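You operate a simulated robot arm through the tools that you are given. There is no shell and no other tool. Be economical: measure what you need, move in short steps, check, and stop when the job is done.

You run a simulated two-armed robot. Do the job below in one go: nothing can be reset, and whatever is moved stays where it is left.

## Task
Set the blue magazine's wall for the 150 mm board and slide the board into groove 4.
Fine: loosen the wing knob to move the wall and tighten it again before the board goes in.

It is judged by the outcome, as a careful person would: the job done as asked, and still so three seconds after it is handed in. It fails if anything else is knocked over, pushed out of place, dropped, spilled or broken.

## Robot
Two 7-joint arms with fingered hands on one trunk, on a base that drives. Base frame: it is fixed to the floor where the robot stands at the start and does not move with it; the origin is under the middle of the robot, x ahead of it, y to its left, z up. Readings come in m, rad, newtons and seconds.
The left shoulder is at the start at [0.052, 0.174, 1.093], the right one opposite. With the tool pointing down near the work surface each hand reaches from about 0.3 to 0.74 m from the robot's upright axis, wherever it stands, measured 20 degrees to its own side. Places, roughly: wing knob of the blue magazine [0.8, 0, 1]. Payload 3.8 kg a hand.
Tool frame (each hand has its own): the origin (TCP) lies between the finger pads and is the grasp point; the fingertips stand 0.026 m ahead of it; z points along the fingers, y is the line along which they close. The gripper opens to 0.132 m. The gripper's body begins 0.073 m behind the TCP. The gripper is a hand of 3 fingers: y runs from the thumb to the fingers, the wrist lies at [0, 0, -0.224] in the tool frame, and closing takes about 1.5 s.
Orientation is that of the tool frame in the base frame, as a unit quaternion [w, x, y, z]. With the fingers straight down and closing along the base's y, the tool's x points along the base's -x, its y along +y and its z along -z.

## Interface
- The arms move only by the tool jog_arm. It takes "left_series", "right_series" or both (then of equal length, played together; a hand with none holds still); each is a list of rows, each a list of 6 numbers: the shift along the base's x, y, z in m, then the turn, a rotation vector about the base's x, y, z in rad. In form: [[x, y, z, wx, wy, wz], ...]. A call has 1 to 12 rows; each row is the pose to reach, as a shift and turn from the pose commanded when the call began. "left_grip" and "right_grip" are, for a hand that has rows, the opening in per cent of the stroke, from 0 (shut) to 100 (fully open), set as the call begins (left out, the last holds). Each row takes 0.2 s and may step no farther than 0.05 m and 0.15 rad from the row before; otherwise, or with a gripper value out of range, the whole call is refused. Where a pose cannot be reached the arm comes as near as it can. A force on the tool above 60 N (or 10 N above the force at the start of the call, whichever is more), or a blocked arm, ends the call early, and 0.2 s more pass. The fingers move at their own pace (about 0.108 m/s each) and stop on an object; they squeeze with about 31 N. The grip force told is the motor's: it shows also when the fingers shut on nothing. Time passes only in rows, and 0.2 s behind the last, so rows that repeat a pose let the fingers close. The reply holds the time, the measured pose of the TCP, the force on the tool along the base axes, the opening and the grip force, in the units named above and with some noise, with the torque about the TCP (base axes, N m) and any sound that the robot's microphone picked up.
- Cameras (640 x 400 px; columns grow to the right, rows downward): "scene" is now at [0.1777, 0.0025, 1.032]; the picture's right is [0.02, -1.00, 0.00], its down [0.30, 0.01, -0.95] and it looks along [0.95, 0.02, 0.30] (base axes); focal length 214 px, centre (320, 200). "left" rides on the left gripper at [-0.062, 0.003, -0.092] in its tool frame; the picture's right is [-0.05, -1.00, 0.00], its down [0.83, -0.04, -0.56] and it looks along [0.55, -0.03, 0.83] (tool axes); focal length 230 px, centre (320, 200). "right" rides on the right gripper at [0.061, 0.003, -0.092] in its tool frame; the picture's right is [-0.05, 1.00, 0.00], its down [-0.83, -0.04, -0.55] and it looks along [-0.55, -0.03, 0.83] (tool axes); focal length 230 px, centre (320, 200). There is no depth. A picture from a camera that has moved, and an enlarged one, comes with that camera's place and axes in the base frame and with its lens.
- grab_frame(camera): a new picture of that camera. No time passes.
- slide_trunk(by): slides the trunk up (or, below 0, down) by that many m; the arms and the scene camera ride with it, the base frame stays. It gives what a move gives, with no picture.
- drive_base(legs): drives the robot by 1 to 6 legs, each [ahead, left, turn to the left] in m, m and rad, along the robot's own axes; the way and the turn of a leg run together, so that a leg with both is an arc; at most 1.5 m and 3.142 rad a leg. The arms and the cameras ride along, it lands a little off, and it stops where it bumps. It gives what a move gives.
- hand_shape(shape, hand): the hand has 3 fingers and takes this shape, open, in about a second: jaw (thumb against the fingers, like two jaws); tri (thumb and two fingers); tip (a fingertip pinch); poke (one finger out to press); point (the index stretched); flat (the hand flat); cup (the hand cupped); fist (a fist). The gripper value then closes the fingers along that shape, each until it touches; the sizes above hold for jaw. It gives what a move gives, with no picture.
- turn_head(pan, tilt): turns the head with the scene camera to pan (to the left, within 1.047 rad either way) and tilt (down, from -0.506 to 1.204), counted from straight ahead of the robot. It gives what a move gives.
- zoom(camera, box): a new picture of the part [left, top, right, bottom] of that camera's present view, enlarged. No time passes.
- finish_job(): hands the job in; it is judged then, once.

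Go step by step. Nothing tells you exact positions but the pictures and the camera data: compare them with the known pose of the tool, close in by small moves and look again before you grip or let go. The budget is 120 turns and 100 pictures, counting those below and the enlarged ones. Unless the task says otherwise, let go and move clear before handing in, and close with one line.

The tools are called after "Call:" as a command line: name --argument value ..., lists and objects as JSON in quotes. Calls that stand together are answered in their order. jog_arm: Moves the arms, as the interface text tells. Its arguments: {"type":"object","properties":{"left_series":{"type":"array","items":{"type":"array","items":{"type":"number"}}},"left_grip":{"type":"number"},"right_series":{"type":"array","items":{"type":"array","items":{"type":"number"}}},"right_grip":{"type":"number"}},"required":[]} The other tools are called the same way: slide_trunk (by) slides the trunk up or down; hand_shape (shape, hand) gives the hand a shape; drive_base (legs) drives the base; turn_head (pan, tilt) turns the head that bears the scene camera; grab_frame (camera) takes a picture; zoom (camera, box) takes an enlarged picture of a part of a camera's view; finish_job () hands the job in.

At the start:

```text
time_s: 0.0
left_tool_pos: [0.2747, 0.1301, 1.2281]
left_orientation: [0.0, 0.0, 1.0, 0.0]
left_force: [0.4, 0.8, -0.3]
left_torque: [0.04, 0.01, 0.0]
left_gripper_width: 0.1318
left_grasp_force: 0.1
left_shape: jaw
right_tool_pos: [0.4993, -0.2171, 0.9998]
right_orientation: [0.001, 0.0, 1.0, 0.0]
right_force: [-0.4, 0.5, -0.2]
right_torque: [0.0, -0.01, 0.02]
right_gripper_width: 0.1319
right_grasp_force: 0.0
right_shape: jaw
trunk travel left (down, up): [-0.4, 0.082]
robot x, y, heading: [-0.0028, 0.0014, -0.001]
head pan, tilt: [0.017, -0.305]
```

scene: 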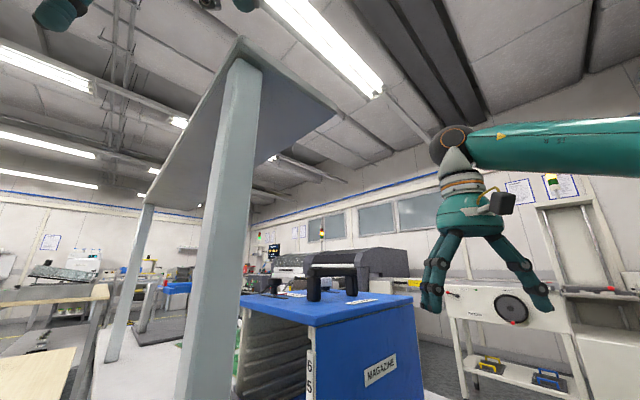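
right: 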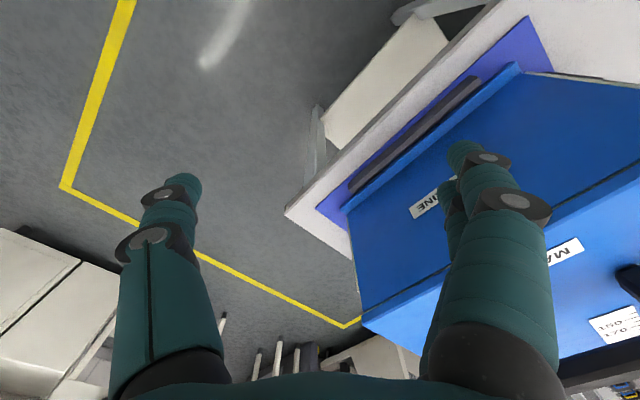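
left: 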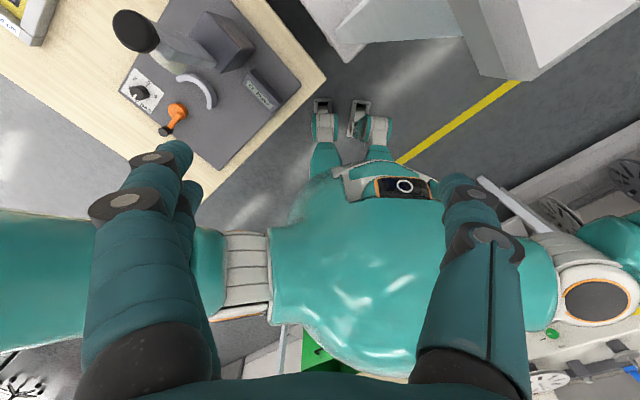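

The blue magazine stands ahead, slightly right, on a bench; I can't yet see the wall, knob or board clearly. I look down and to the sides with the head first.

Call:
turn_head --pan 0.0 --tilt 0.45

Call:
grab_frame --camera "scene"

```text
time_s: 1.1
left_tool_pos: [0.2758, 0.1311, 1.2287]
left_orientation: [0.001, 0.0, 1.0, -0.001]
left_force: [-0.1, -0.3, 0.9]
left_torque: [-0.02, -0.01, -0.03]
left_gripper_width: 0.1321
left_grasp_force: 0.0
left_shape: jaw
right_tool_pos: [0.4992, -0.2178, 1.0009]
right_orientation: [0.001, -0.001, 1.0, 0.0]
right_force: [0.2, 0.4, -0.3]
right_torque: [-0.01, 0.02, -0.03]
right_gripper_width: 0.1318
right_grasp_force: 0.0
right_shape: jaw
trunk travel left (down, up): [-0.4, 0.082]
robot x, y, heading: [-0.003, 0.0017, 0.002]
head pan, tilt: [0.0, 0.45]
```

```text
96 pictures are left
camera scene: at [0.1913, 0.0012, 0.9646], right [0.0, -1.0, 0.0], down [-0.43, 0.0, -0.9], along [0.9, 0.0, -0.43], focal length 214 px, centre (320, 200)
```

scene: 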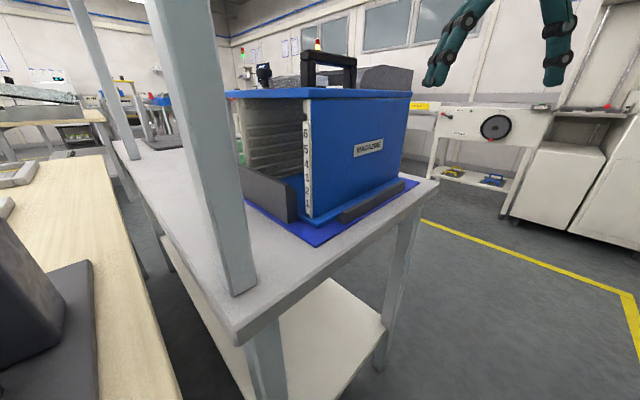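

The magazine's grooves open towards +y (left), numbered 1 to 6 from the bottom. I zoom in and look left for the board.

Call:
zoom --camera "scene" --box '[210, 30, 450, 250]'

Call:
turn_head --pan 0.9 --tilt 0.45

Call:
grab_frame --camera "scene"

```text
1.82 times, centred on (330, 140) of scene
camera zoom: at [0.1913, 0.0012, 0.9646], right [0.0, -1.0, 0.0], down [-0.43, 0.0, -0.9], along [0.9, 0.0, -0.43], focal length 390 px, centre (302, 309)
```

zoom: 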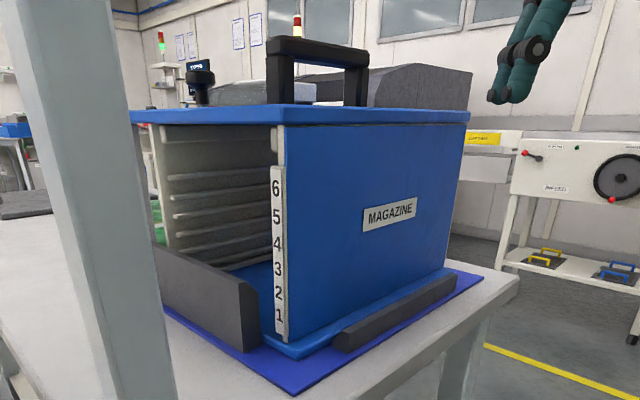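

```text
time_s: 2.3
left_tool_pos: [0.2749, 0.1301, 1.2282]
left_orientation: [0.0, -0.002, 1.0, -0.001]
left_force: [-0.1, 0.2, 0.3]
left_torque: [-0.01, 0.02, -0.01]
left_gripper_width: 0.1319
left_grasp_force: 0.1
left_shape: jaw
right_tool_pos: [0.498, -0.2171, 1.001]
right_orientation: [0.0, 0.0, 1.0, 0.0]
right_force: [-0.3, 0.4, 0.2]
right_torque: [-0.02, 0.0, -0.02]
right_gripper_width: 0.132
right_grasp_force: 0.1
right_shape: jaw
trunk travel left (down, up): [-0.4, 0.082]
robot x, y, heading: [-0.0041, -0.0029, -0.008]
head pan, tilt: [0.901, 0.45]
```

```text
94 pictures are left
camera scene: at [0.1565, 0.0732, 0.9645], right [0.78, -0.62, 0.0], down [-0.27, -0.34, -0.9], along [0.56, 0.71, -0.44], focal length 214 px, centre (320, 200)
```

scene: 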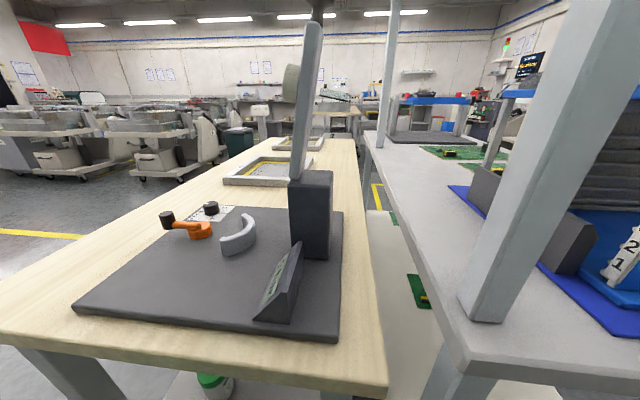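

Green boards lie on the bench under the shelf, behind the magazine. I raise the trunk and look from there for board sizes and the knob.

Call:
slide_trunk --by 0.08

Call:
turn_head --pan 0.55 --tilt 0.3

Call:
grab_frame --camera "scene"

Call:
turn_head --pan 0.1 --tilt 0.35

Call:
grab_frame --camera "scene"

```text
time_s: 3.5
left_tool_pos: [0.2768, 0.1311, 1.305]
left_orientation: [-0.002, 0.0, 1.0, -0.001]
left_force: [-0.1, 0.5, -0.8]
left_torque: [0.01, -0.01, 0.03]
left_gripper_width: 0.1318
left_grasp_force: 0.0
left_shape: jaw
right_tool_pos: [0.4989, -0.2169, 1.0787]
right_orientation: [-0.001, 0.0, 1.0, 0.0]
right_force: [1.1, 0.1, -0.5]
right_torque: [-0.01, 0.0, 0.04]
right_gripper_width: 0.1318
right_grasp_force: 0.1
right_shape: jaw
trunk travel left (down, up): [-0.48, 0.002]
robot x, y, heading: [-0.0016, -0.0035, 0.004]
head pan, tilt: [0.901, 0.45]
```

```text
time_s: 4.3
left_tool_pos: [0.2753, 0.1306, 1.3072]
left_orientation: [0.0, 0.0, 1.0, -0.001]
left_force: [-0.2, -0.1, -0.3]
left_torque: [-0.01, 0.01, -0.02]
left_gripper_width: 0.1319
left_grasp_force: 0.0
left_shape: jaw
right_tool_pos: [0.4981, -0.2179, 1.0807]
right_orientation: [0.0, 0.0, 1.0, 0.001]
right_force: [0.3, -0.7, -0.2]
right_torque: [-0.01, 0.0, -0.02]
right_gripper_width: 0.1314
right_grasp_force: 0.1
right_shape: jaw
trunk travel left (down, up): [-0.48, 0.002]
robot x, y, heading: [-0.002, 0.0003, -0.002]
head pan, tilt: [0.55, 0.3]
```

```text
93 pictures are left
camera scene: at [0.1883, 0.0501, 1.0873], right [0.52, -0.85, 0.0], down [-0.25, -0.15, -0.96], along [0.81, 0.5, -0.3], focal length 214 px, centre (320, 200)
```

scene: 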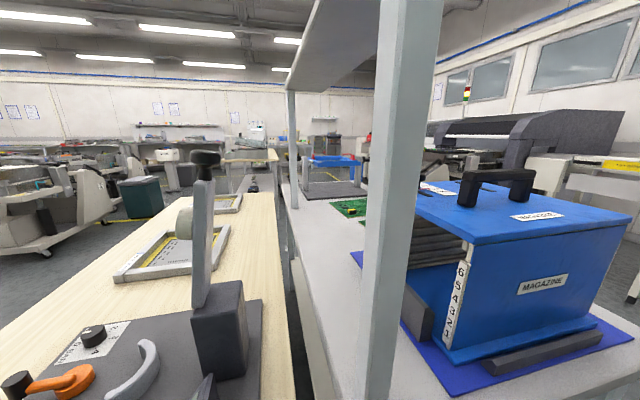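

```text
time_s: 5.2
left_tool_pos: [0.2744, 0.1309, 1.3072]
left_orientation: [0.0, 0.0, 1.0, 0.0]
left_force: [0.4, 0.4, 0.5]
left_torque: [-0.02, -0.03, -0.02]
left_gripper_width: 0.1318
left_grasp_force: 0.1
left_shape: jaw
right_tool_pos: [0.498, -0.2175, 1.0799]
right_orientation: [0.001, 0.0, 1.0, 0.0]
right_force: [0.9, 0.2, 0.4]
right_torque: [-0.02, 0.01, -0.04]
right_gripper_width: 0.1319
right_grasp_force: 0.0
right_shape: jaw
trunk travel left (down, up): [-0.48, 0.002]
robot x, y, heading: [-0.0002, -0.0013, -0.003]
head pan, tilt: [0.099, 0.351]
```

```text
92 pictures are left
camera scene: at [0.2015, 0.0105, 1.0826], right [0.1, -0.99, 0.0], down [-0.34, -0.03, -0.94], along [0.93, 0.09, -0.34], focal length 214 px, centre (320, 200)
```

scene: 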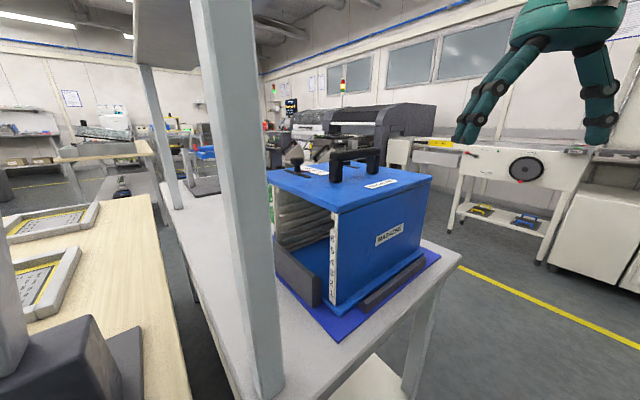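

The bench stands at about 45° to me: its near corner is around (0.32, 0.08), the magazine's numbered edge around (0.485, 0.01, top 0.96), and its mouth faces front-left. I lift and tilt the right hand to look along the bench from above.

Call:
jog_arm --right_series '[[0, 0, 0.04, 0.025, -0.08, 0.098], [0.02, 0.02, 0.08, 0.05, -0.16, 0.195], [0.04, 0.04, 0.12, 0.075, -0.242, 0.293], [0.06, 0.06, 0.14, 0.1, -0.323, 0.391], [0.08, 0.07, 0.16, 0.125, -0.403, 0.488], [0.1, 0.08, 0.17, 0.15, -0.484, 0.586]]'

Call:
grab_frame --camera "right"

```text
time_s: 6.6
left_tool_pos: [0.2759, 0.1301, 1.3081]
left_orientation: [0.001, -0.001, 1.0, -0.001]
left_force: [0.0, 0.9, -1.0]
left_torque: [0.0, 0.0, -0.02]
left_gripper_width: 0.1321
left_grasp_force: 0.1
left_shape: jaw
right_tool_pos: [0.5996, -0.1376, 1.2516]
right_orientation: [0.237, -0.287, 0.925, 0.072]
right_force: [0.6, -0.2, 0.6]
right_torque: [0.04, -0.02, 0.01]
right_gripper_width: 0.1321
right_grasp_force: 0.0
right_shape: jaw
trunk travel left (down, up): [-0.48, 0.002]
robot x, y, heading: [0.0024, -0.0002, -0.002]
head pan, tilt: [0.099, 0.351]
```

```text
91 pictures are left
camera right: at [0.5164, -0.1899, 1.3014], right [-0.53, 0.85, 0.02], down [0.41, 0.23, 0.89], along [0.75, 0.48, -0.46], focal length 230 px, centre (320, 200)
```

right: 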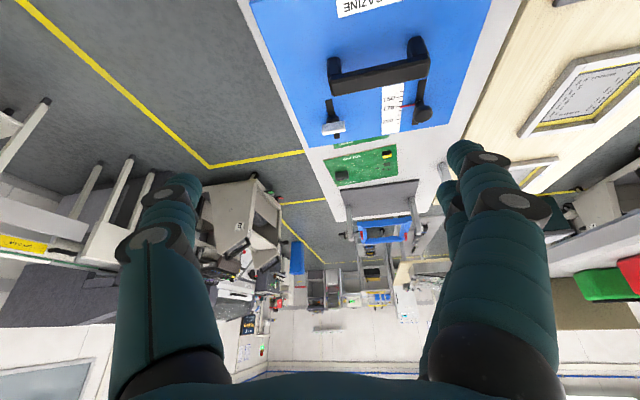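

The view is upside down, but shows the magazine top with a scale, a red pointer, a knob, and two boards behind. I zoom in.

Call:
zoom --camera "right" --box '[290, 30, 450, 190]'

Call:
zoom --camera "right" --box '[310, 110, 440, 230]'

```text
2.50 times, centred on (370, 110) of right
camera zoom: at [0.5164, -0.1899, 1.3014], right [-0.53, 0.85, 0.02], down [0.41, 0.23, 0.89], along [0.75, 0.48, -0.46], focal length 575 px, centre (195, 425)
```

zoom: 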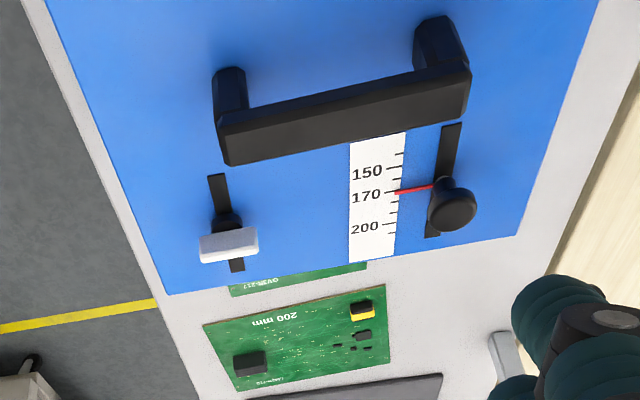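

```text
3.33 times, centred on (375, 170) of right
camera zoom: at [0.5164, -0.1899, 1.3014], right [-0.53, 0.85, 0.02], down [0.41, 0.23, 0.89], along [0.75, 0.48, -0.46], focal length 767 px, centre (137, 300)
```

zoom: 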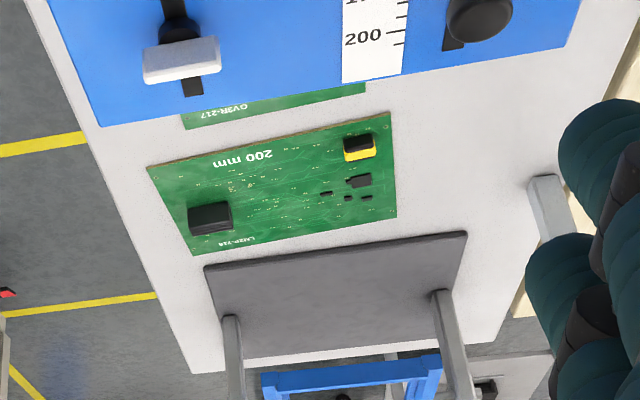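

The pointer is at 170; it must go to 150 (about 20 mm toward the bench front). The light-grey bar at about (0.76, 0.00) is the wing knob, the black round one at (0.65, 0.10) the wall's handle, and a smaller board lies directly behind the magazine. I retract the hand and drive round to the right-hand aisle to inspect.

Call:
jog_arm --right_series '[[-0.03, 0, 0, -0.025, 0.08, -0.098], [-0.06, -0.02, 0, -0.05, 0.16, -0.195], [-0.1, -0.04, 0, -0.075, 0.242, -0.293], [-0.14, -0.06, 0, -0.1, 0.323, -0.391], [-0.18, -0.07, 0, -0.125, 0.403, -0.488], [-0.22, -0.08, 0, -0.15, 0.484, -0.586]]'

Call:
drive_base --legs '[[0, -0.2, 0], [0.8, -0.72, 0], [0.5, 0.5, 0]]'

Call:
turn_head --pan 1.0 --tilt 0.6

Call:
grab_frame --camera "scene"

```text
time_s: 8.0
left_tool_pos: [0.2734, 0.1302, 1.3073]
left_orientation: [0.001, 0.001, 1.0, -0.001]
left_force: [0.4, 0.0, 0.3]
left_torque: [0.03, -0.04, -0.01]
left_gripper_width: 0.1318
left_grasp_force: 0.1
left_shape: jaw
right_tool_pos: [0.3766, -0.2181, 1.2507]
right_orientation: [0.001, 0.001, 1.0, -0.001]
right_force: [0.2, 0.3, 0.4]
right_torque: [0.02, 0.01, -0.01]
right_gripper_width: 0.1318
right_grasp_force: 0.1
right_shape: jaw
trunk travel left (down, up): [-0.48, 0.002]
robot x, y, heading: [-0.0012, 0.0002, -0.006]
head pan, tilt: [0.099, 0.351]
```

```text
time_s: 21.2
left_tool_pos: [1.5783, -0.2976, 1.3078]
left_orientation: [0.0, 0.005, 1.0, -0.001]
left_force: [-0.1, -0.1, 0.6]
left_torque: [0.05, -0.01, 0.02]
left_gripper_width: 0.1317
left_grasp_force: 0.1
left_shape: jaw
right_tool_pos: [1.6777, -0.6482, 1.2492]
right_orientation: [0.001, 0.006, 1.0, -0.001]
right_force: [0.1, -0.2, 0.4]
right_torque: [0.02, 0.02, -0.03]
right_gripper_width: 0.1319
right_grasp_force: 0.2
right_shape: jaw
trunk travel left (down, up): [-0.48, 0.002]
robot x, y, heading: [1.3035, -0.423, -0.017]
head pan, tilt: [0.099, 0.351]
```

```text
time_s: 22.4
left_tool_pos: [1.5787, -0.2988, 1.3075]
left_orientation: [-0.001, 0.006, 1.0, -0.001]
left_force: [0.5, 0.9, 0.6]
left_torque: [0.01, 0.02, -0.02]
left_gripper_width: 0.1319
left_grasp_force: 0.0
left_shape: jaw
right_tool_pos: [1.6789, -0.6487, 1.2503]
right_orientation: [0.001, 0.006, 1.0, 0.0]
right_force: [0.2, -0.4, 0.4]
right_torque: [0.01, -0.03, -0.02]
right_gripper_width: 0.1318
right_grasp_force: 0.0
right_shape: jaw
trunk travel left (down, up): [-0.48, 0.002]
robot x, y, heading: [1.301, -0.4254, -0.011]
head pan, tilt: [1.0, 0.6]
```

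```text
88 pictures are left
camera scene: at [1.4595, -0.3524, 1.0598], right [0.83, -0.55, 0.0], down [-0.31, -0.47, -0.83], along [0.46, 0.69, -0.56], focal length 214 px, centre (320, 200)
```

scene: 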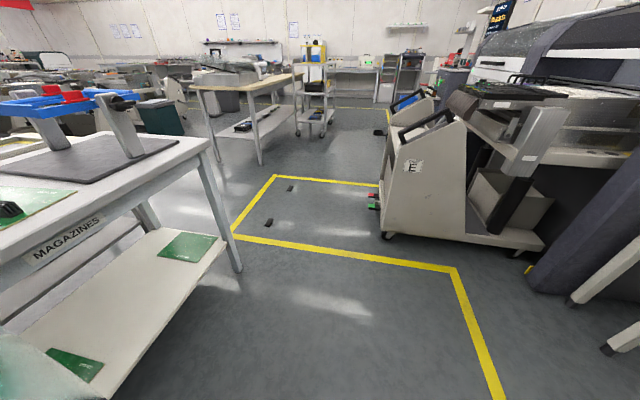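

I'm in the aisle on the bench's right side. I turn to face the bench.

Call:
drive_base --legs '[[0, 0, 2.36]]'

Call:
turn_head --pan 0.0 --tilt 0.55

Call:
grab_frame --camera "scene"

Call:
grab_frame --camera "right"

```text
time_s: 28.4
left_tool_pos: [1.017, -0.3185, 1.3071]
left_orientation: [-0.001, 0.92, -0.391, 0.0]
left_force: [0.6, -0.1, -0.1]
left_torque: [0.0, -0.01, 0.01]
left_gripper_width: 0.1319
left_grasp_force: 0.1
left_shape: jaw
right_tool_pos: [1.1957, -0.0026, 1.2491]
right_orientation: [0.0, 0.921, -0.39, 0.0]
right_force: [0.2, 0.1, 0.2]
right_torque: [0.0, 0.0, 0.01]
right_gripper_width: 0.1321
right_grasp_force: 0.1
right_shape: jaw
trunk travel left (down, up): [-0.48, 0.002]
robot x, y, heading: [1.2995, -0.425, 2.335]
head pan, tilt: [1.0, 0.6]
```

```text
time_s: 29.6
left_tool_pos: [1.0175, -0.3197, 1.3071]
left_orientation: [0.0, 0.921, -0.391, 0.0]
left_force: [0.5, -0.1, -1.0]
left_torque: [0.03, 0.02, 0.0]
left_gripper_width: 0.1322
left_grasp_force: 0.1
left_shape: jaw
right_tool_pos: [1.1965, -0.0013, 1.2501]
right_orientation: [0.0, 0.921, -0.39, -0.001]
right_force: [0.0, 0.4, 0.0]
right_torque: [0.0, -0.01, -0.01]
right_gripper_width: 0.1317
right_grasp_force: 0.1
right_shape: jaw
trunk travel left (down, up): [-0.48, 0.002]
robot x, y, heading: [1.3035, -0.4242, 2.341]
head pan, tilt: [0.0, 0.55]
```

```text
87 pictures are left
camera scene: at [1.165, -0.2823, 1.0643], right [0.72, 0.69, 0.0], down [0.36, -0.38, -0.85], along [-0.59, 0.61, -0.52], focal length 214 px, centre (320, 200)
```

scene: 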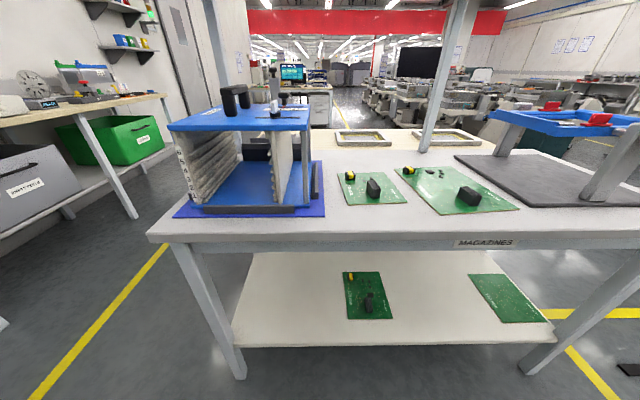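

```text
86 pictures are left
camera right: at [1.2354, -0.0487, 1.3418], right [-0.75, -0.66, 0.0], down [-0.55, 0.63, 0.56], along [-0.36, 0.42, -0.83], focal length 230 px, centre (320, 200)
```

right: 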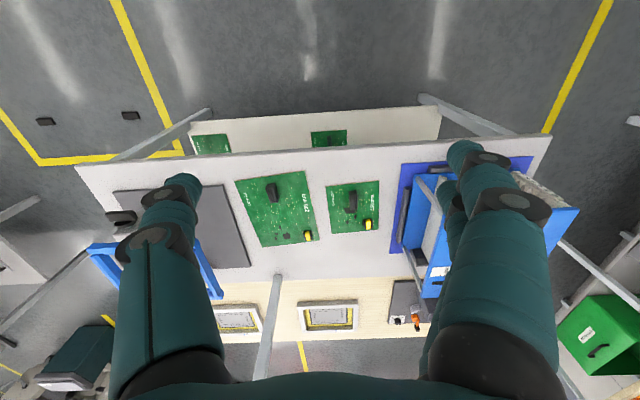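

Good: the magazine is also open on this aisle side, with clear access. I zoom in on the magazine and the boards.

Call:
zoom --camera "scene" --box '[160, 70, 340, 230]'

Call:
zoom --camera "scene" --box '[320, 140, 540, 330]'

Call:
zoom --camera "right" --box '[220, 120, 400, 260]'

```text
2.50 times, centred on (250, 150) of scene
camera zoom: at [1.165, -0.2823, 1.0643], right [0.72, 0.69, 0.0], down [0.36, -0.38, -0.85], along [-0.59, 0.61, -0.52], focal length 536 px, centre (495, 325)
```

zoom: 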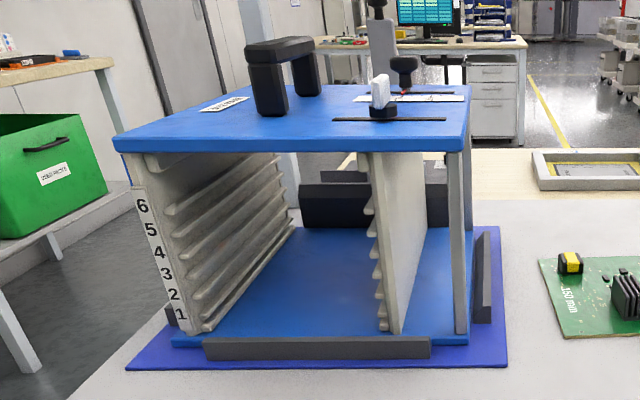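

```text
2.11 times, centred on (430, 235) of scene
camera zoom: at [1.165, -0.2823, 1.0643], right [0.72, 0.69, 0.0], down [0.36, -0.38, -0.85], along [-0.59, 0.61, -0.52], focal length 452 px, centre (88, 126)
```

zoom: 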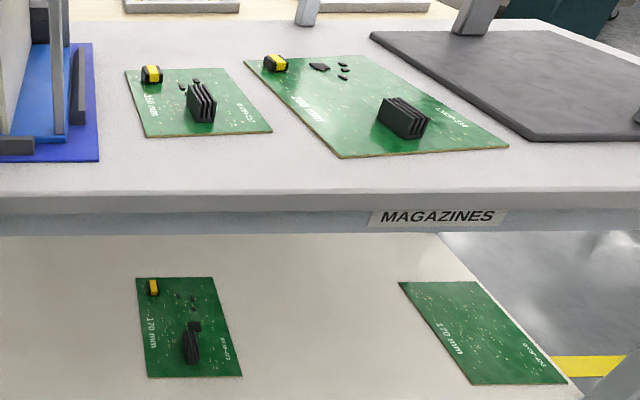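

```text
2.86 times, centred on (310, 190) of right
camera zoom: at [1.2354, -0.0487, 1.3418], right [-0.75, -0.66, 0.0], down [-0.55, 0.63, 0.56], along [-0.36, 0.42, -0.83], focal length 657 px, centre (349, 229)
```

zoom: 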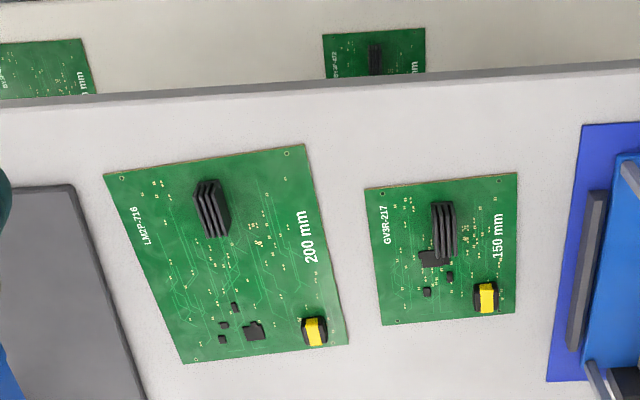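

The 150 mm board (about 0.15 × 0.20 m) lies right of the magazine at r≈0.47, s≈0.765, i.e. centre (0.87, 0.21), and the wing knob is near (0.764, 0.0, 0.99). I drive 0.1 m closer and bring the left hand above the knob.

Call:
drive_base --legs '[[0.1, 0, 0.015]]'

Call:
jog_arm --left_series '[[-0.02, 0.03, 0, 0, 0, 0], [-0.045, 0.06, 0, 0, 0, 0], [-0.07, 0.095, 0, 0, 0, 0], [-0.095, 0.13, 0, 0, 0, 0], [-0.12, 0.165, 0, 0, 0, 0], [-0.145, 0.2, 0, 0, 0, 0], [-0.17, 0.23, -0.02, 0, 0, 0], [-0.18, 0.245, -0.06, 0, 0, 0], [-0.18, 0.245, -0.1, 0, 0, 0]]' --left_grip 50

Call:
grab_frame --camera "left"

Call:
grab_frame --camera "scene"

```text
time_s: 30.8
left_tool_pos: [0.9469, -0.2521, 1.3081]
left_orientation: [-0.001, 0.923, -0.384, -0.001]
left_force: [0.6, 0.1, -0.1]
left_torque: [-0.01, 0.0, 0.0]
left_gripper_width: 0.132
left_grasp_force: 0.1
left_shape: jaw
right_tool_pos: [1.1202, 0.0665, 1.2503]
right_orientation: [-0.001, 0.923, -0.384, -0.001]
right_force: [0.2, 1.3, -0.8]
right_torque: [0.02, 0.0, 0.04]
right_gripper_width: 0.1318
right_grasp_force: 0.0
right_shape: jaw
trunk travel left (down, up): [-0.48, 0.002]
robot x, y, heading: [1.2317, -0.3554, 2.35]
head pan, tilt: [0.0, 0.55]
```

```text
time_s: 32.8
left_tool_pos: [0.7671, -0.0071, 1.2084]
left_orientation: [-0.002, 0.923, -0.384, 0.0]
left_force: [-0.1, 0.6, 0.4]
left_torque: [-0.02, 0.01, 0.0]
left_gripper_width: 0.0661
left_grasp_force: 0.0
left_shape: jaw
left hand out of reach, approached as far as the arm can: row 7, 8
right_tool_pos: [1.1189, 0.0672, 1.2497]
right_orientation: [0.0, 0.923, -0.385, -0.001]
right_force: [-0.5, -0.1, 0.5]
right_torque: [0.0, 0.01, 0.01]
right_gripper_width: 0.1318
right_grasp_force: 0.1
right_shape: jaw
trunk travel left (down, up): [-0.48, 0.002]
robot x, y, heading: [1.231, -0.3529, 2.352]
head pan, tilt: [0.0, 0.55]
```

```text
82 pictures are left
camera left: at [0.7222, 0.0341, 1.2987], right [0.67, 0.74, 0.0], down [0.61, -0.56, 0.56], along [0.41, -0.37, -0.83], focal length 230 px, centre (320, 200)
```

left: 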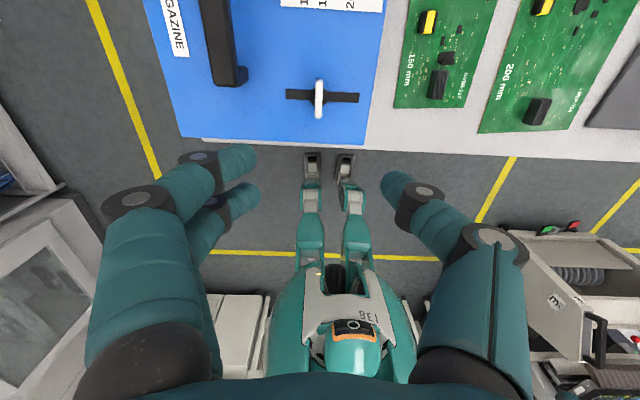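

```text
81 pictures are left
camera scene: at [1.0932, -0.2136, 1.0642], right [0.71, 0.7, 0.0], down [0.37, -0.37, -0.85], along [-0.6, 0.6, -0.52], focal length 214 px, centre (320, 200)
```

scene: 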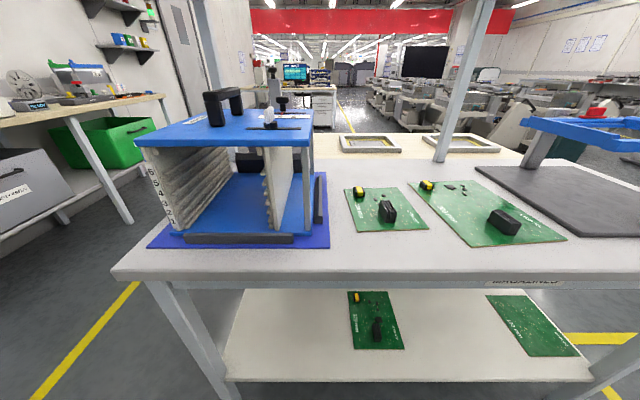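

The knob bar is at about (0.762, -0.002), aligned with r, so the present closing axis fits. I descend to it open, then close gently.

Call:
jog_arm --left_series '[[-0.002, 0.002, -0.045, 0, 0, 0], [-0.005, 0.005, -0.09, 0, 0, 0], [-0.005, 0.005, -0.13, 0, 0, 0], [-0.005, 0.005, -0.16, 0, 0, 0]]'

Call:
grab_frame --camera "left"

Call:
zoom --camera "scene" --box '[180, 60, 340, 160]'

```text
time_s: 33.8
left_tool_pos: [0.7615, -0.0019, 1.0477]
left_orientation: [-0.001, 0.924, -0.383, 0.001]
left_force: [-0.3, -0.8, -1.2]
left_torque: [0.0, -0.01, -0.03]
left_gripper_width: 0.0661
left_grasp_force: 0.1
left_shape: jaw
right_tool_pos: [1.1184, 0.0666, 1.2493]
right_orientation: [-0.001, 0.923, -0.384, 0.0]
right_force: [-0.1, -0.6, 0.5]
right_torque: [-0.02, 0.01, 0.01]
right_gripper_width: 0.1319
right_grasp_force: 0.1
right_shape: jaw
trunk travel left (down, up): [-0.48, 0.002]
robot x, y, heading: [1.2323, -0.3531, 2.354]
head pan, tilt: [0.0, 0.55]
```

```text
80 pictures are left
camera left: at [0.7172, 0.0394, 1.1392], right [0.67, 0.74, 0.0], down [0.62, -0.56, 0.56], along [0.41, -0.37, -0.83], focal length 230 px, centre (320, 200)
```

left: 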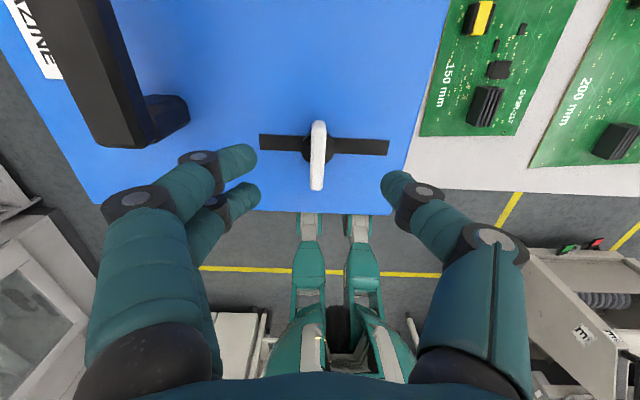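

```text
4.00 times, centred on (260, 110) of scene
camera zoom: at [1.0933, -0.2133, 1.0642], right [0.71, 0.7, 0.0], down [0.37, -0.37, -0.85], along [-0.6, 0.6, -0.52], focal length 858 px, centre (560, 560)
```

zoom: 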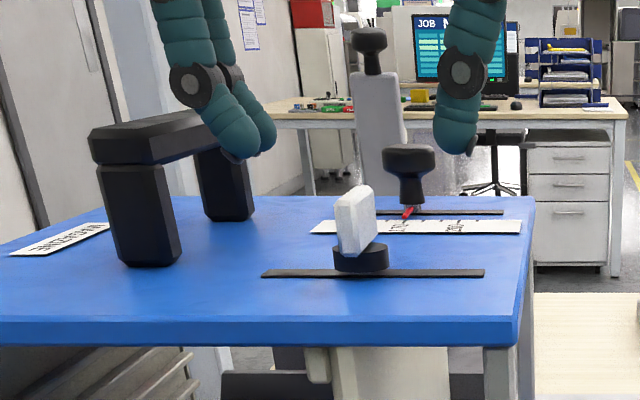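

Wing spans z≈0.988–1.012 above a wider hub, so I stop with fingertips at about 0.989 and close.

Call:
jog_arm --left_series '[[-0.001, 0.001, -0.033, 0, 0, 0]]'

Call:
jog_arm --left_series '[[0, 0, 0, 0, 0, 0], [0, 0, 0, 0, 0, 0], [0, 0, 0, 0, 0, 0], [0, 0, 0, 0, 0, 0], [0, 0, 0, 0, 0, 0]]' --left_grip 0

Call:
grab_frame --camera "left"

Call:
zoom --camera "scene" --box '[180, 60, 340, 160]'

```text
time_s: 34.2
left_tool_pos: [0.7599, -0.0013, 1.0145]
left_orientation: [-0.002, 0.923, -0.385, 0.001]
left_force: [-0.4, 0.0, -0.1]
left_torque: [0.01, -0.02, 0.01]
left_gripper_width: 0.0661
left_grasp_force: 0.0
left_shape: jaw
right_tool_pos: [1.1183, 0.0672, 1.2486]
right_orientation: [0.0, 0.923, -0.384, 0.0]
right_force: [0.1, 0.5, 0.4]
right_torque: [0.0, -0.01, -0.04]
right_gripper_width: 0.1319
right_grasp_force: 0.1
right_shape: jaw
trunk travel left (down, up): [-0.48, 0.002]
robot x, y, heading: [1.2334, -0.3559, 2.354]
head pan, tilt: [0.0, 0.55]
```

```text
time_s: 35.4
left_tool_pos: [0.7614, -0.0008, 1.0144]
left_orientation: [-0.001, 0.923, -0.384, 0.0]
left_force: [0.5, -0.6, 0.3]
left_torque: [-0.04, 0.01, 0.03]
left_gripper_width: 0.0042
left_grasp_force: 30.7
left_shape: jaw
right_tool_pos: [1.1191, 0.0681, 1.2494]
right_orientation: [0.0, 0.923, -0.385, -0.001]
right_force: [0.6, 0.2, 0.1]
right_torque: [-0.01, 0.03, -0.01]
right_gripper_width: 0.1317
right_grasp_force: 0.0
right_shape: jaw
trunk travel left (down, up): [-0.48, 0.002]
robot x, y, heading: [1.2356, -0.3478, 2.351]
head pan, tilt: [0.0, 0.55]
```

```text
78 pictures are left
camera left: at [0.7168, 0.04, 1.1067], right [0.67, 0.74, 0.0], down [0.62, -0.56, 0.56], along [0.41, -0.37, -0.83], focal length 230 px, centre (320, 200)
```

left: 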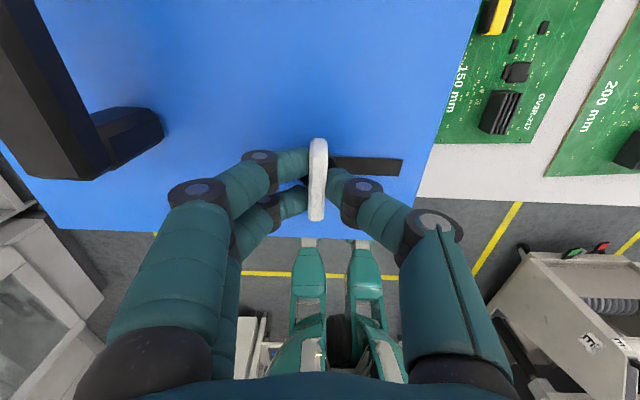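

```text
4.00 times, centred on (260, 110) of scene
camera zoom: at [1.0937, -0.2134, 1.0643], right [0.71, 0.7, 0.0], down [0.37, -0.37, -0.85], along [-0.6, 0.6, -0.52], focal length 858 px, centre (560, 560)
```

zoom: 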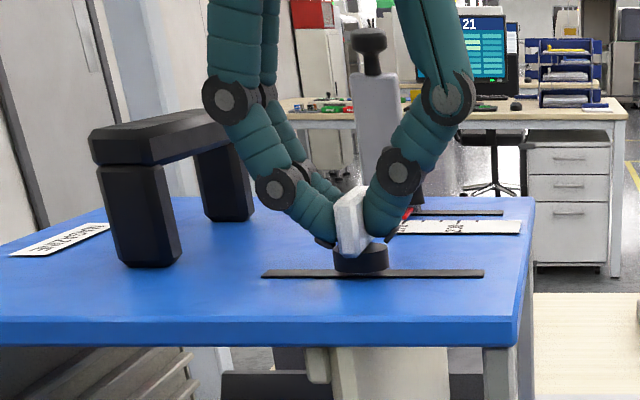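

The fingers hold the wing. I turn it counter-clockwise (seen from above) and watch torque.

Call:
jog_arm --left_series '[[0, 0, 0, 0, 0, 0.14], [0, 0, 0, 0, 0, 0.28], [0, 0, 0, 0, 0, 0.42], [0, 0, 0, 0, 0, 0.56], [0, 0, 0, 0, 0, 0.7], [0, 0, 0, 0, 0, 0.84]]'

Call:
grab_frame --camera "left"

Call:
zoom --camera "scene" --box '[180, 60, 340, 160]'

```text
time_s: 36.8
left_tool_pos: [0.7604, -0.0007, 1.0145]
left_orientation: [-0.002, 1.0, 0.028, 0.0]
left_force: [1.0, 0.4, -0.1]
left_torque: [-0.04, 0.03, -0.03]
left_gripper_width: 0.0044
left_grasp_force: 31.4
left_shape: jaw
right_tool_pos: [1.1204, 0.0663, 1.2498]
right_orientation: [0.0, 0.923, -0.384, -0.001]
right_force: [0.7, 0.6, 0.1]
right_torque: [-0.01, -0.05, -0.04]
right_gripper_width: 0.1317
right_grasp_force: 0.1
right_shape: jaw
trunk travel left (down, up): [-0.48, 0.002]
robot x, y, heading: [1.2315, -0.3556, 2.349]
head pan, tilt: [0.0, 0.55]
```

```text
76 pictures are left
camera left: at [0.7001, -0.0079, 1.1067], right [-0.11, 0.99, 0.0], down [0.83, 0.09, 0.55], along [0.55, 0.06, -0.83], focal length 230 px, centre (320, 200)
```

left: 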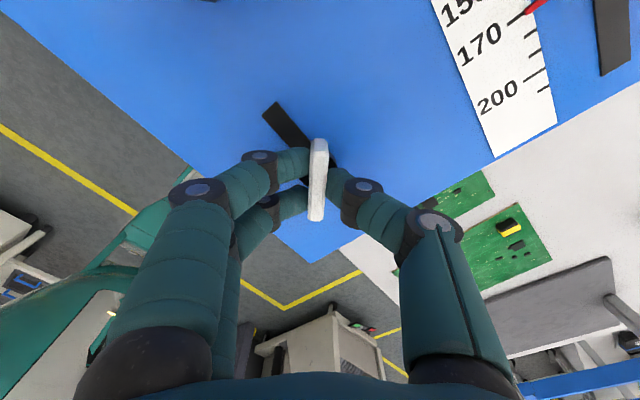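

```text
4.00 times, centred on (260, 110) of scene
camera zoom: at [1.0937, -0.2134, 1.0644], right [0.71, 0.7, 0.0], down [0.37, -0.37, -0.85], along [-0.6, 0.6, -0.52], focal length 858 px, centre (560, 560)
```

zoom: 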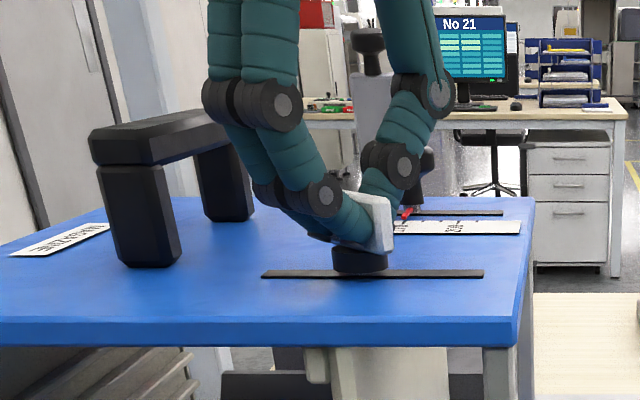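

The wing turned with the hand (48°). I continue to about 100° and then gently try to move the wall.

Call:
jog_arm --left_series '[[0, 0, 0, 0, 0, 0.14], [0, 0, 0, 0, 0, 0.28], [0, 0, 0, 0, 0, 0.42], [0, 0, 0, 0, 0, 0.56], [0, 0, 0, 0, 0, 0.7], [0, 0, 0, 0, 0, 0.8]]'

Call:
grab_frame --camera "left"

```text
time_s: 38.2
left_tool_pos: [0.7593, -0.002, 1.0141]
left_orientation: [-0.001, 0.91, 0.414, -0.001]
left_force: [-2.3, -0.9, 1.5]
left_torque: [0.0, 0.0, -0.17]
left_gripper_width: 0.0039
left_grasp_force: 30.3
left_shape: jaw
right_tool_pos: [1.1201, 0.0668, 1.2506]
right_orientation: [0.0, 0.923, -0.385, -0.001]
right_force: [-0.2, -0.2, -0.3]
right_torque: [0.04, 0.05, -0.02]
right_gripper_width: 0.1314
right_grasp_force: 0.0
right_shape: jaw
trunk travel left (down, up): [-0.48, 0.002]
robot x, y, heading: [1.2353, -0.3531, 2.348]
head pan, tilt: [0.0, 0.55]
```

```text
74 pictures are left
camera left: at [0.7231, -0.0498, 1.1066], right [-0.79, 0.62, 0.0], down [0.51, 0.65, 0.56], along [0.34, 0.44, -0.83], focal length 230 px, centre (320, 200)
```

left: 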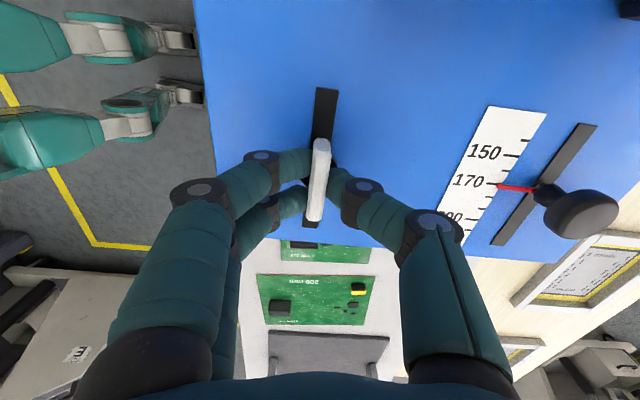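

The wing reached its stop at about 90°: loosened. Keeping hold, I ease the torque and slide the wall toward 150 (−s, i.e. (−0.7,−0.7)) by steps.

Call:
jog_arm --left_series '[[0, 0, 0, 0, 0, -0.05], [-0.0035, -0.0035, 0, 0, 0, -0.05], [-0.007, -0.007, 0, 0, 0, -0.05], [-0.0105, -0.0105, 0, 0, 0, -0.05]]'

Call:
grab_frame --camera "left"

```text
time_s: 39.2
left_tool_pos: [0.7489, -0.0121, 1.0147]
left_orientation: [0.0, 0.92, 0.391, -0.001]
left_force: [0.2, 0.0, 1.6]
left_torque: [-0.04, 0.0, 0.0]
left_gripper_width: 0.0041
left_grasp_force: 30.5
left_shape: jaw
right_tool_pos: [1.1187, 0.0664, 1.2494]
right_orientation: [0.0, 0.923, -0.385, -0.001]
right_force: [-0.1, 0.2, 0.9]
right_torque: [0.0, 0.01, -0.01]
right_gripper_width: 0.132
right_grasp_force: 0.2
right_shape: jaw
trunk travel left (down, up): [-0.48, 0.002]
robot x, y, heading: [1.2351, -0.3547, 2.354]
head pan, tilt: [0.0, 0.55]
```

```text
73 pictures are left
camera left: at [0.7103, -0.0585, 1.1066], right [-0.75, 0.66, 0.0], down [0.55, 0.63, 0.55], along [0.36, 0.42, -0.83], focal length 230 px, centre (320, 200)
```

left: 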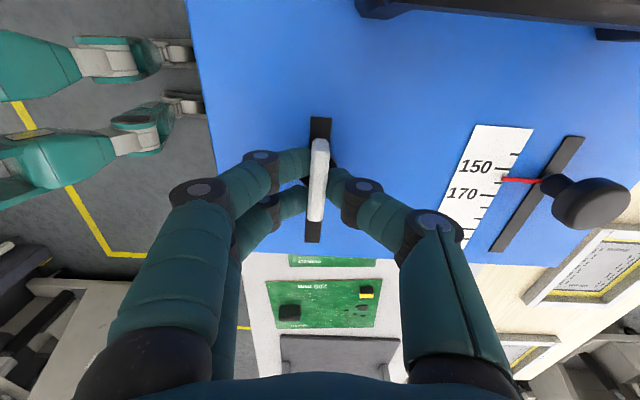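

The wall moves with the knob. I zoom on the scale to read it.

Call:
zoom --camera "left" --box '[430, 120, 560, 220]'

```text
4.00 times, centred on (495, 170) of left
camera zoom: at [0.7103, -0.0585, 1.1066], right [-0.75, 0.66, 0.0], down [0.55, 0.63, 0.55], along [0.36, 0.42, -0.83], focal length 920 px, centre (-380, 320)
```

zoom: 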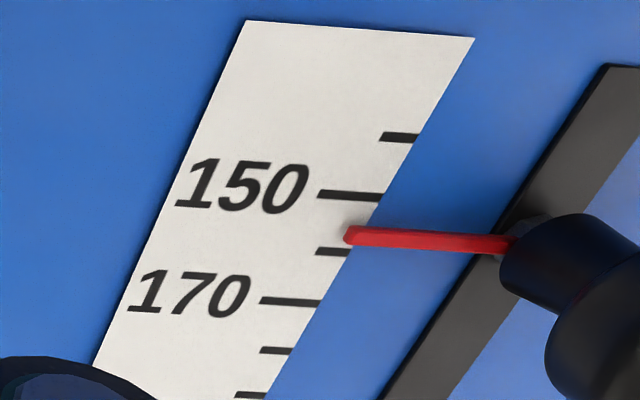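

The pointer reads about 156 (parallax included). I move 5.5 mm further and re-read.

Call:
jog_arm --left_series '[[-0.002, -0.002, 0, 0, 0, 0], [-0.0039, -0.0039, 0, 0, 0, 0], [-0.0039, -0.0039, 0, 0, 0, 0]]'

Call:
zoom --camera "left" --box '[430, 120, 560, 220]'

Call:
zoom --camera "scene" --box '[130, 60, 330, 250]'

```text
time_s: 40.0
left_tool_pos: [0.7452, -0.0163, 1.0146]
left_orientation: [-0.002, 0.921, 0.39, -0.001]
left_force: [0.4, -1.3, 2.9]
left_torque: [-0.07, -0.05, -0.02]
left_gripper_width: 0.0043
left_grasp_force: 30.8
left_shape: jaw
right_tool_pos: [1.1202, 0.0662, 1.2504]
right_orientation: [-0.001, 0.923, -0.384, -0.001]
right_force: [-0.7, 0.4, 0.8]
right_torque: [0.0, -0.01, -0.02]
right_gripper_width: 0.1318
right_grasp_force: 0.1
right_shape: jaw
trunk travel left (down, up): [-0.48, 0.002]
robot x, y, heading: [1.2344, -0.3554, 2.356]
head pan, tilt: [0.0, 0.55]
```

```text
4.00 times, centred on (495, 170) of left
camera zoom: at [0.7064, -0.0623, 1.1065], right [-0.75, 0.66, 0.0], down [0.55, 0.63, 0.55], along [0.36, 0.42, -0.83], focal length 920 px, centre (-380, 320)
```

zoom: 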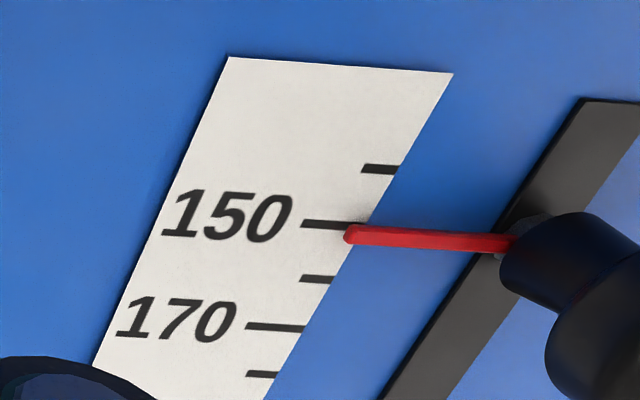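

```text
2.11 times, centred on (230, 155) of scene
camera zoom: at [1.0938, -0.2138, 1.0644], right [0.71, 0.7, 0.0], down [0.37, -0.37, -0.85], along [-0.6, 0.6, -0.52], focal length 452 px, centre (510, 295)
```

zoom: 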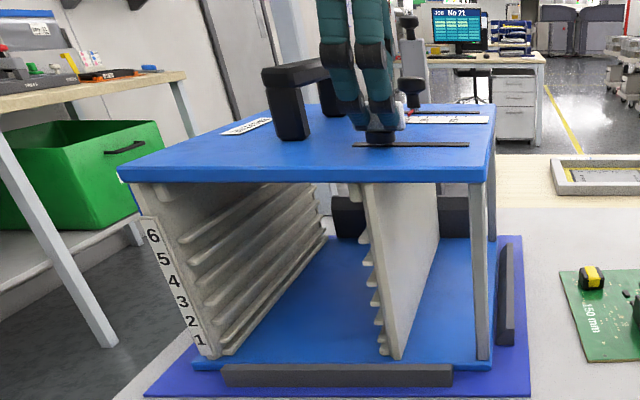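

The pointer reads close to 150; to cancel parallax I release, rise, and look at the scale from straight across.

Call:
jog_arm --left_series '[[0, 0, 0, 0, 0, 0], [0, 0, 0, 0, 0, 0], [0, 0, 0.03, 0, 0, 0], [0.015, 0.015, 0.05, 0, 0, 0], [0.042, 0.042, 0.05, 0, 0, 0], [0.042, 0.042, 0.05, 0, 0, 0]]' --left_grip 35

Call:
grab_frame --camera "left"

```text
time_s: 41.4
left_tool_pos: [0.7876, 0.0257, 1.0652]
left_orientation: [-0.002, 0.921, 0.391, 0.0]
left_force: [-0.4, -0.5, -0.3]
left_torque: [0.0, -0.01, 0.0]
left_gripper_width: 0.0459
left_grasp_force: 0.1
left_shape: jaw
right_tool_pos: [1.1196, 0.0661, 1.2496]
right_orientation: [0.0, 0.923, -0.385, -0.001]
right_force: [-0.3, 0.4, 0.2]
right_torque: [0.04, 0.0, 0.01]
right_gripper_width: 0.1318
right_grasp_force: 0.1
right_shape: jaw
trunk travel left (down, up): [-0.48, 0.002]
robot x, y, heading: [1.234, -0.3544, 2.352]
head pan, tilt: [0.0, 0.55]
```

```text
69 pictures are left
camera left: at [0.7486, -0.0209, 1.1575], right [-0.75, 0.66, 0.0], down [0.55, 0.63, 0.56], along [0.36, 0.42, -0.83], focal length 230 px, centre (320, 200)
```

left: 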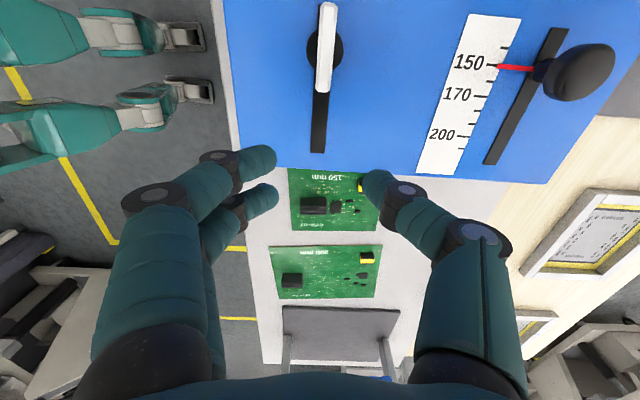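

Call:
zoom --camera "left" --box '[440, 30, 560, 110]'

```text
5.00 times, centred on (500, 70) of left
camera zoom: at [0.7486, -0.0209, 1.1575], right [-0.75, 0.66, 0.0], down [0.55, 0.63, 0.56], along [0.36, 0.42, -0.83], focal length 1150 px, centre (-580, 850)
```

zoom: 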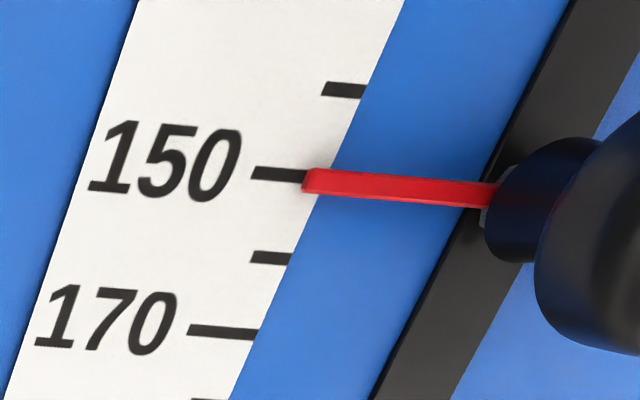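

It reads about 150.5, good. I go back down, regrip the wing and turn it clockwise to tighten.

Call:
jog_arm --left_series '[[-0.015, -0.015, 0, 0, 0, 0], [-0.0423, -0.0423, 0, 0, 0, 0], [-0.0423, -0.0423, -0.03, 0, 0, 0], [-0.0423, -0.0423, -0.05, 0, 0, 0]]'

Call:
jog_arm --left_series '[[0, 0, 0, 0, 0, 0], [0, 0, 0, 0, 0, 0], [0, 0, 0, 0, 0, 0], [0, 0, 0, 0, 0, 0], [0, 0, 0, 0, 0, 0]]' --left_grip 0

Call:
jog_arm --left_series '[[0, 0, 0, 0, 0, -0.14], [0, 0, 0, 0, 0, -0.28], [0, 0, 0, 0, 0, -0.42], [0, 0, 0, 0, 0, -0.56], [0, 0, 0, 0, 0, -0.7], [0, 0, 0, 0, 0, -0.84], [0, 0, 0, 0, 0, -0.98], [0, 0, 0, 0, 0, -1.12], [0, 0, 0, 0, 0, -1.26], [0, 0, 0, 0, 0, -1.4]]'

Call:
grab_frame --camera "left"

```text
time_s: 42.4
left_tool_pos: [0.745, -0.0164, 1.013]
left_orientation: [-0.002, 0.92, 0.391, 0.0]
left_force: [-0.2, -0.2, -0.5]
left_torque: [0.0, -0.02, 0.01]
left_gripper_width: 0.0459
left_grasp_force: 0.0
left_shape: jaw
right_tool_pos: [1.1194, 0.0661, 1.2504]
right_orientation: [0.0, 0.923, -0.384, -0.001]
right_force: [-0.4, 0.6, -0.5]
right_torque: [0.01, 0.01, 0.01]
right_gripper_width: 0.1318
right_grasp_force: 0.1
right_shape: jaw
trunk travel left (down, up): [-0.48, 0.002]
robot x, y, heading: [1.2313, -0.3548, 2.354]
head pan, tilt: [0.0, 0.55]
```

```text
time_s: 43.6
left_tool_pos: [0.746, -0.0168, 1.0136]
left_orientation: [0.0, 0.921, 0.391, -0.001]
left_force: [1.3, -1.1, -0.3]
left_torque: [-0.05, -0.05, 0.01]
left_gripper_width: 0.0038
left_grasp_force: 31.3
left_shape: jaw
right_tool_pos: [1.1214, 0.0661, 1.2494]
right_orientation: [0.0, 0.923, -0.385, 0.0]
right_force: [0.9, 0.6, -1.1]
right_torque: [-0.02, 0.0, 0.02]
right_gripper_width: 0.1317
right_grasp_force: 0.1
right_shape: jaw
trunk travel left (down, up): [-0.48, 0.002]
robot x, y, heading: [1.2342, -0.3569, 2.355]
head pan, tilt: [0.0, 0.55]
```

```text
time_s: 45.8
left_tool_pos: [0.7458, -0.0155, 1.0144]
left_orientation: [-0.001, 0.955, -0.296, 0.0]
left_force: [2.6, -0.5, 0.0]
left_torque: [-0.02, -0.04, 0.06]
left_gripper_width: 0.0036
left_grasp_force: 31.1
left_shape: jaw
right_tool_pos: [1.1196, 0.0675, 1.2499]
right_orientation: [0.0, 0.923, -0.385, -0.001]
right_force: [0.1, -0.6, 0.0]
right_torque: [0.02, -0.04, 0.02]
right_gripper_width: 0.1317
right_grasp_force: 0.1
right_shape: jaw
trunk travel left (down, up): [-0.48, 0.002]
robot x, y, heading: [1.2319, -0.3539, 2.352]
head pan, tilt: [0.0, 0.55]
```

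```text
67 pictures are left
camera left: at [0.6941, 0.0162, 1.106], right [0.52, 0.85, 0.0], down [0.71, -0.44, 0.56], along [0.47, -0.29, -0.83], focal length 230 px, centre (320, 200)
```

left: 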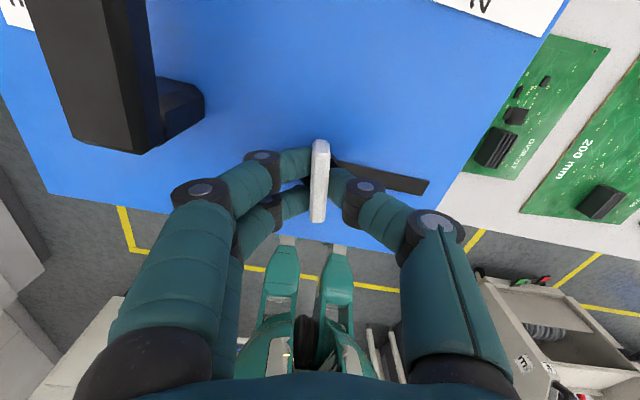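

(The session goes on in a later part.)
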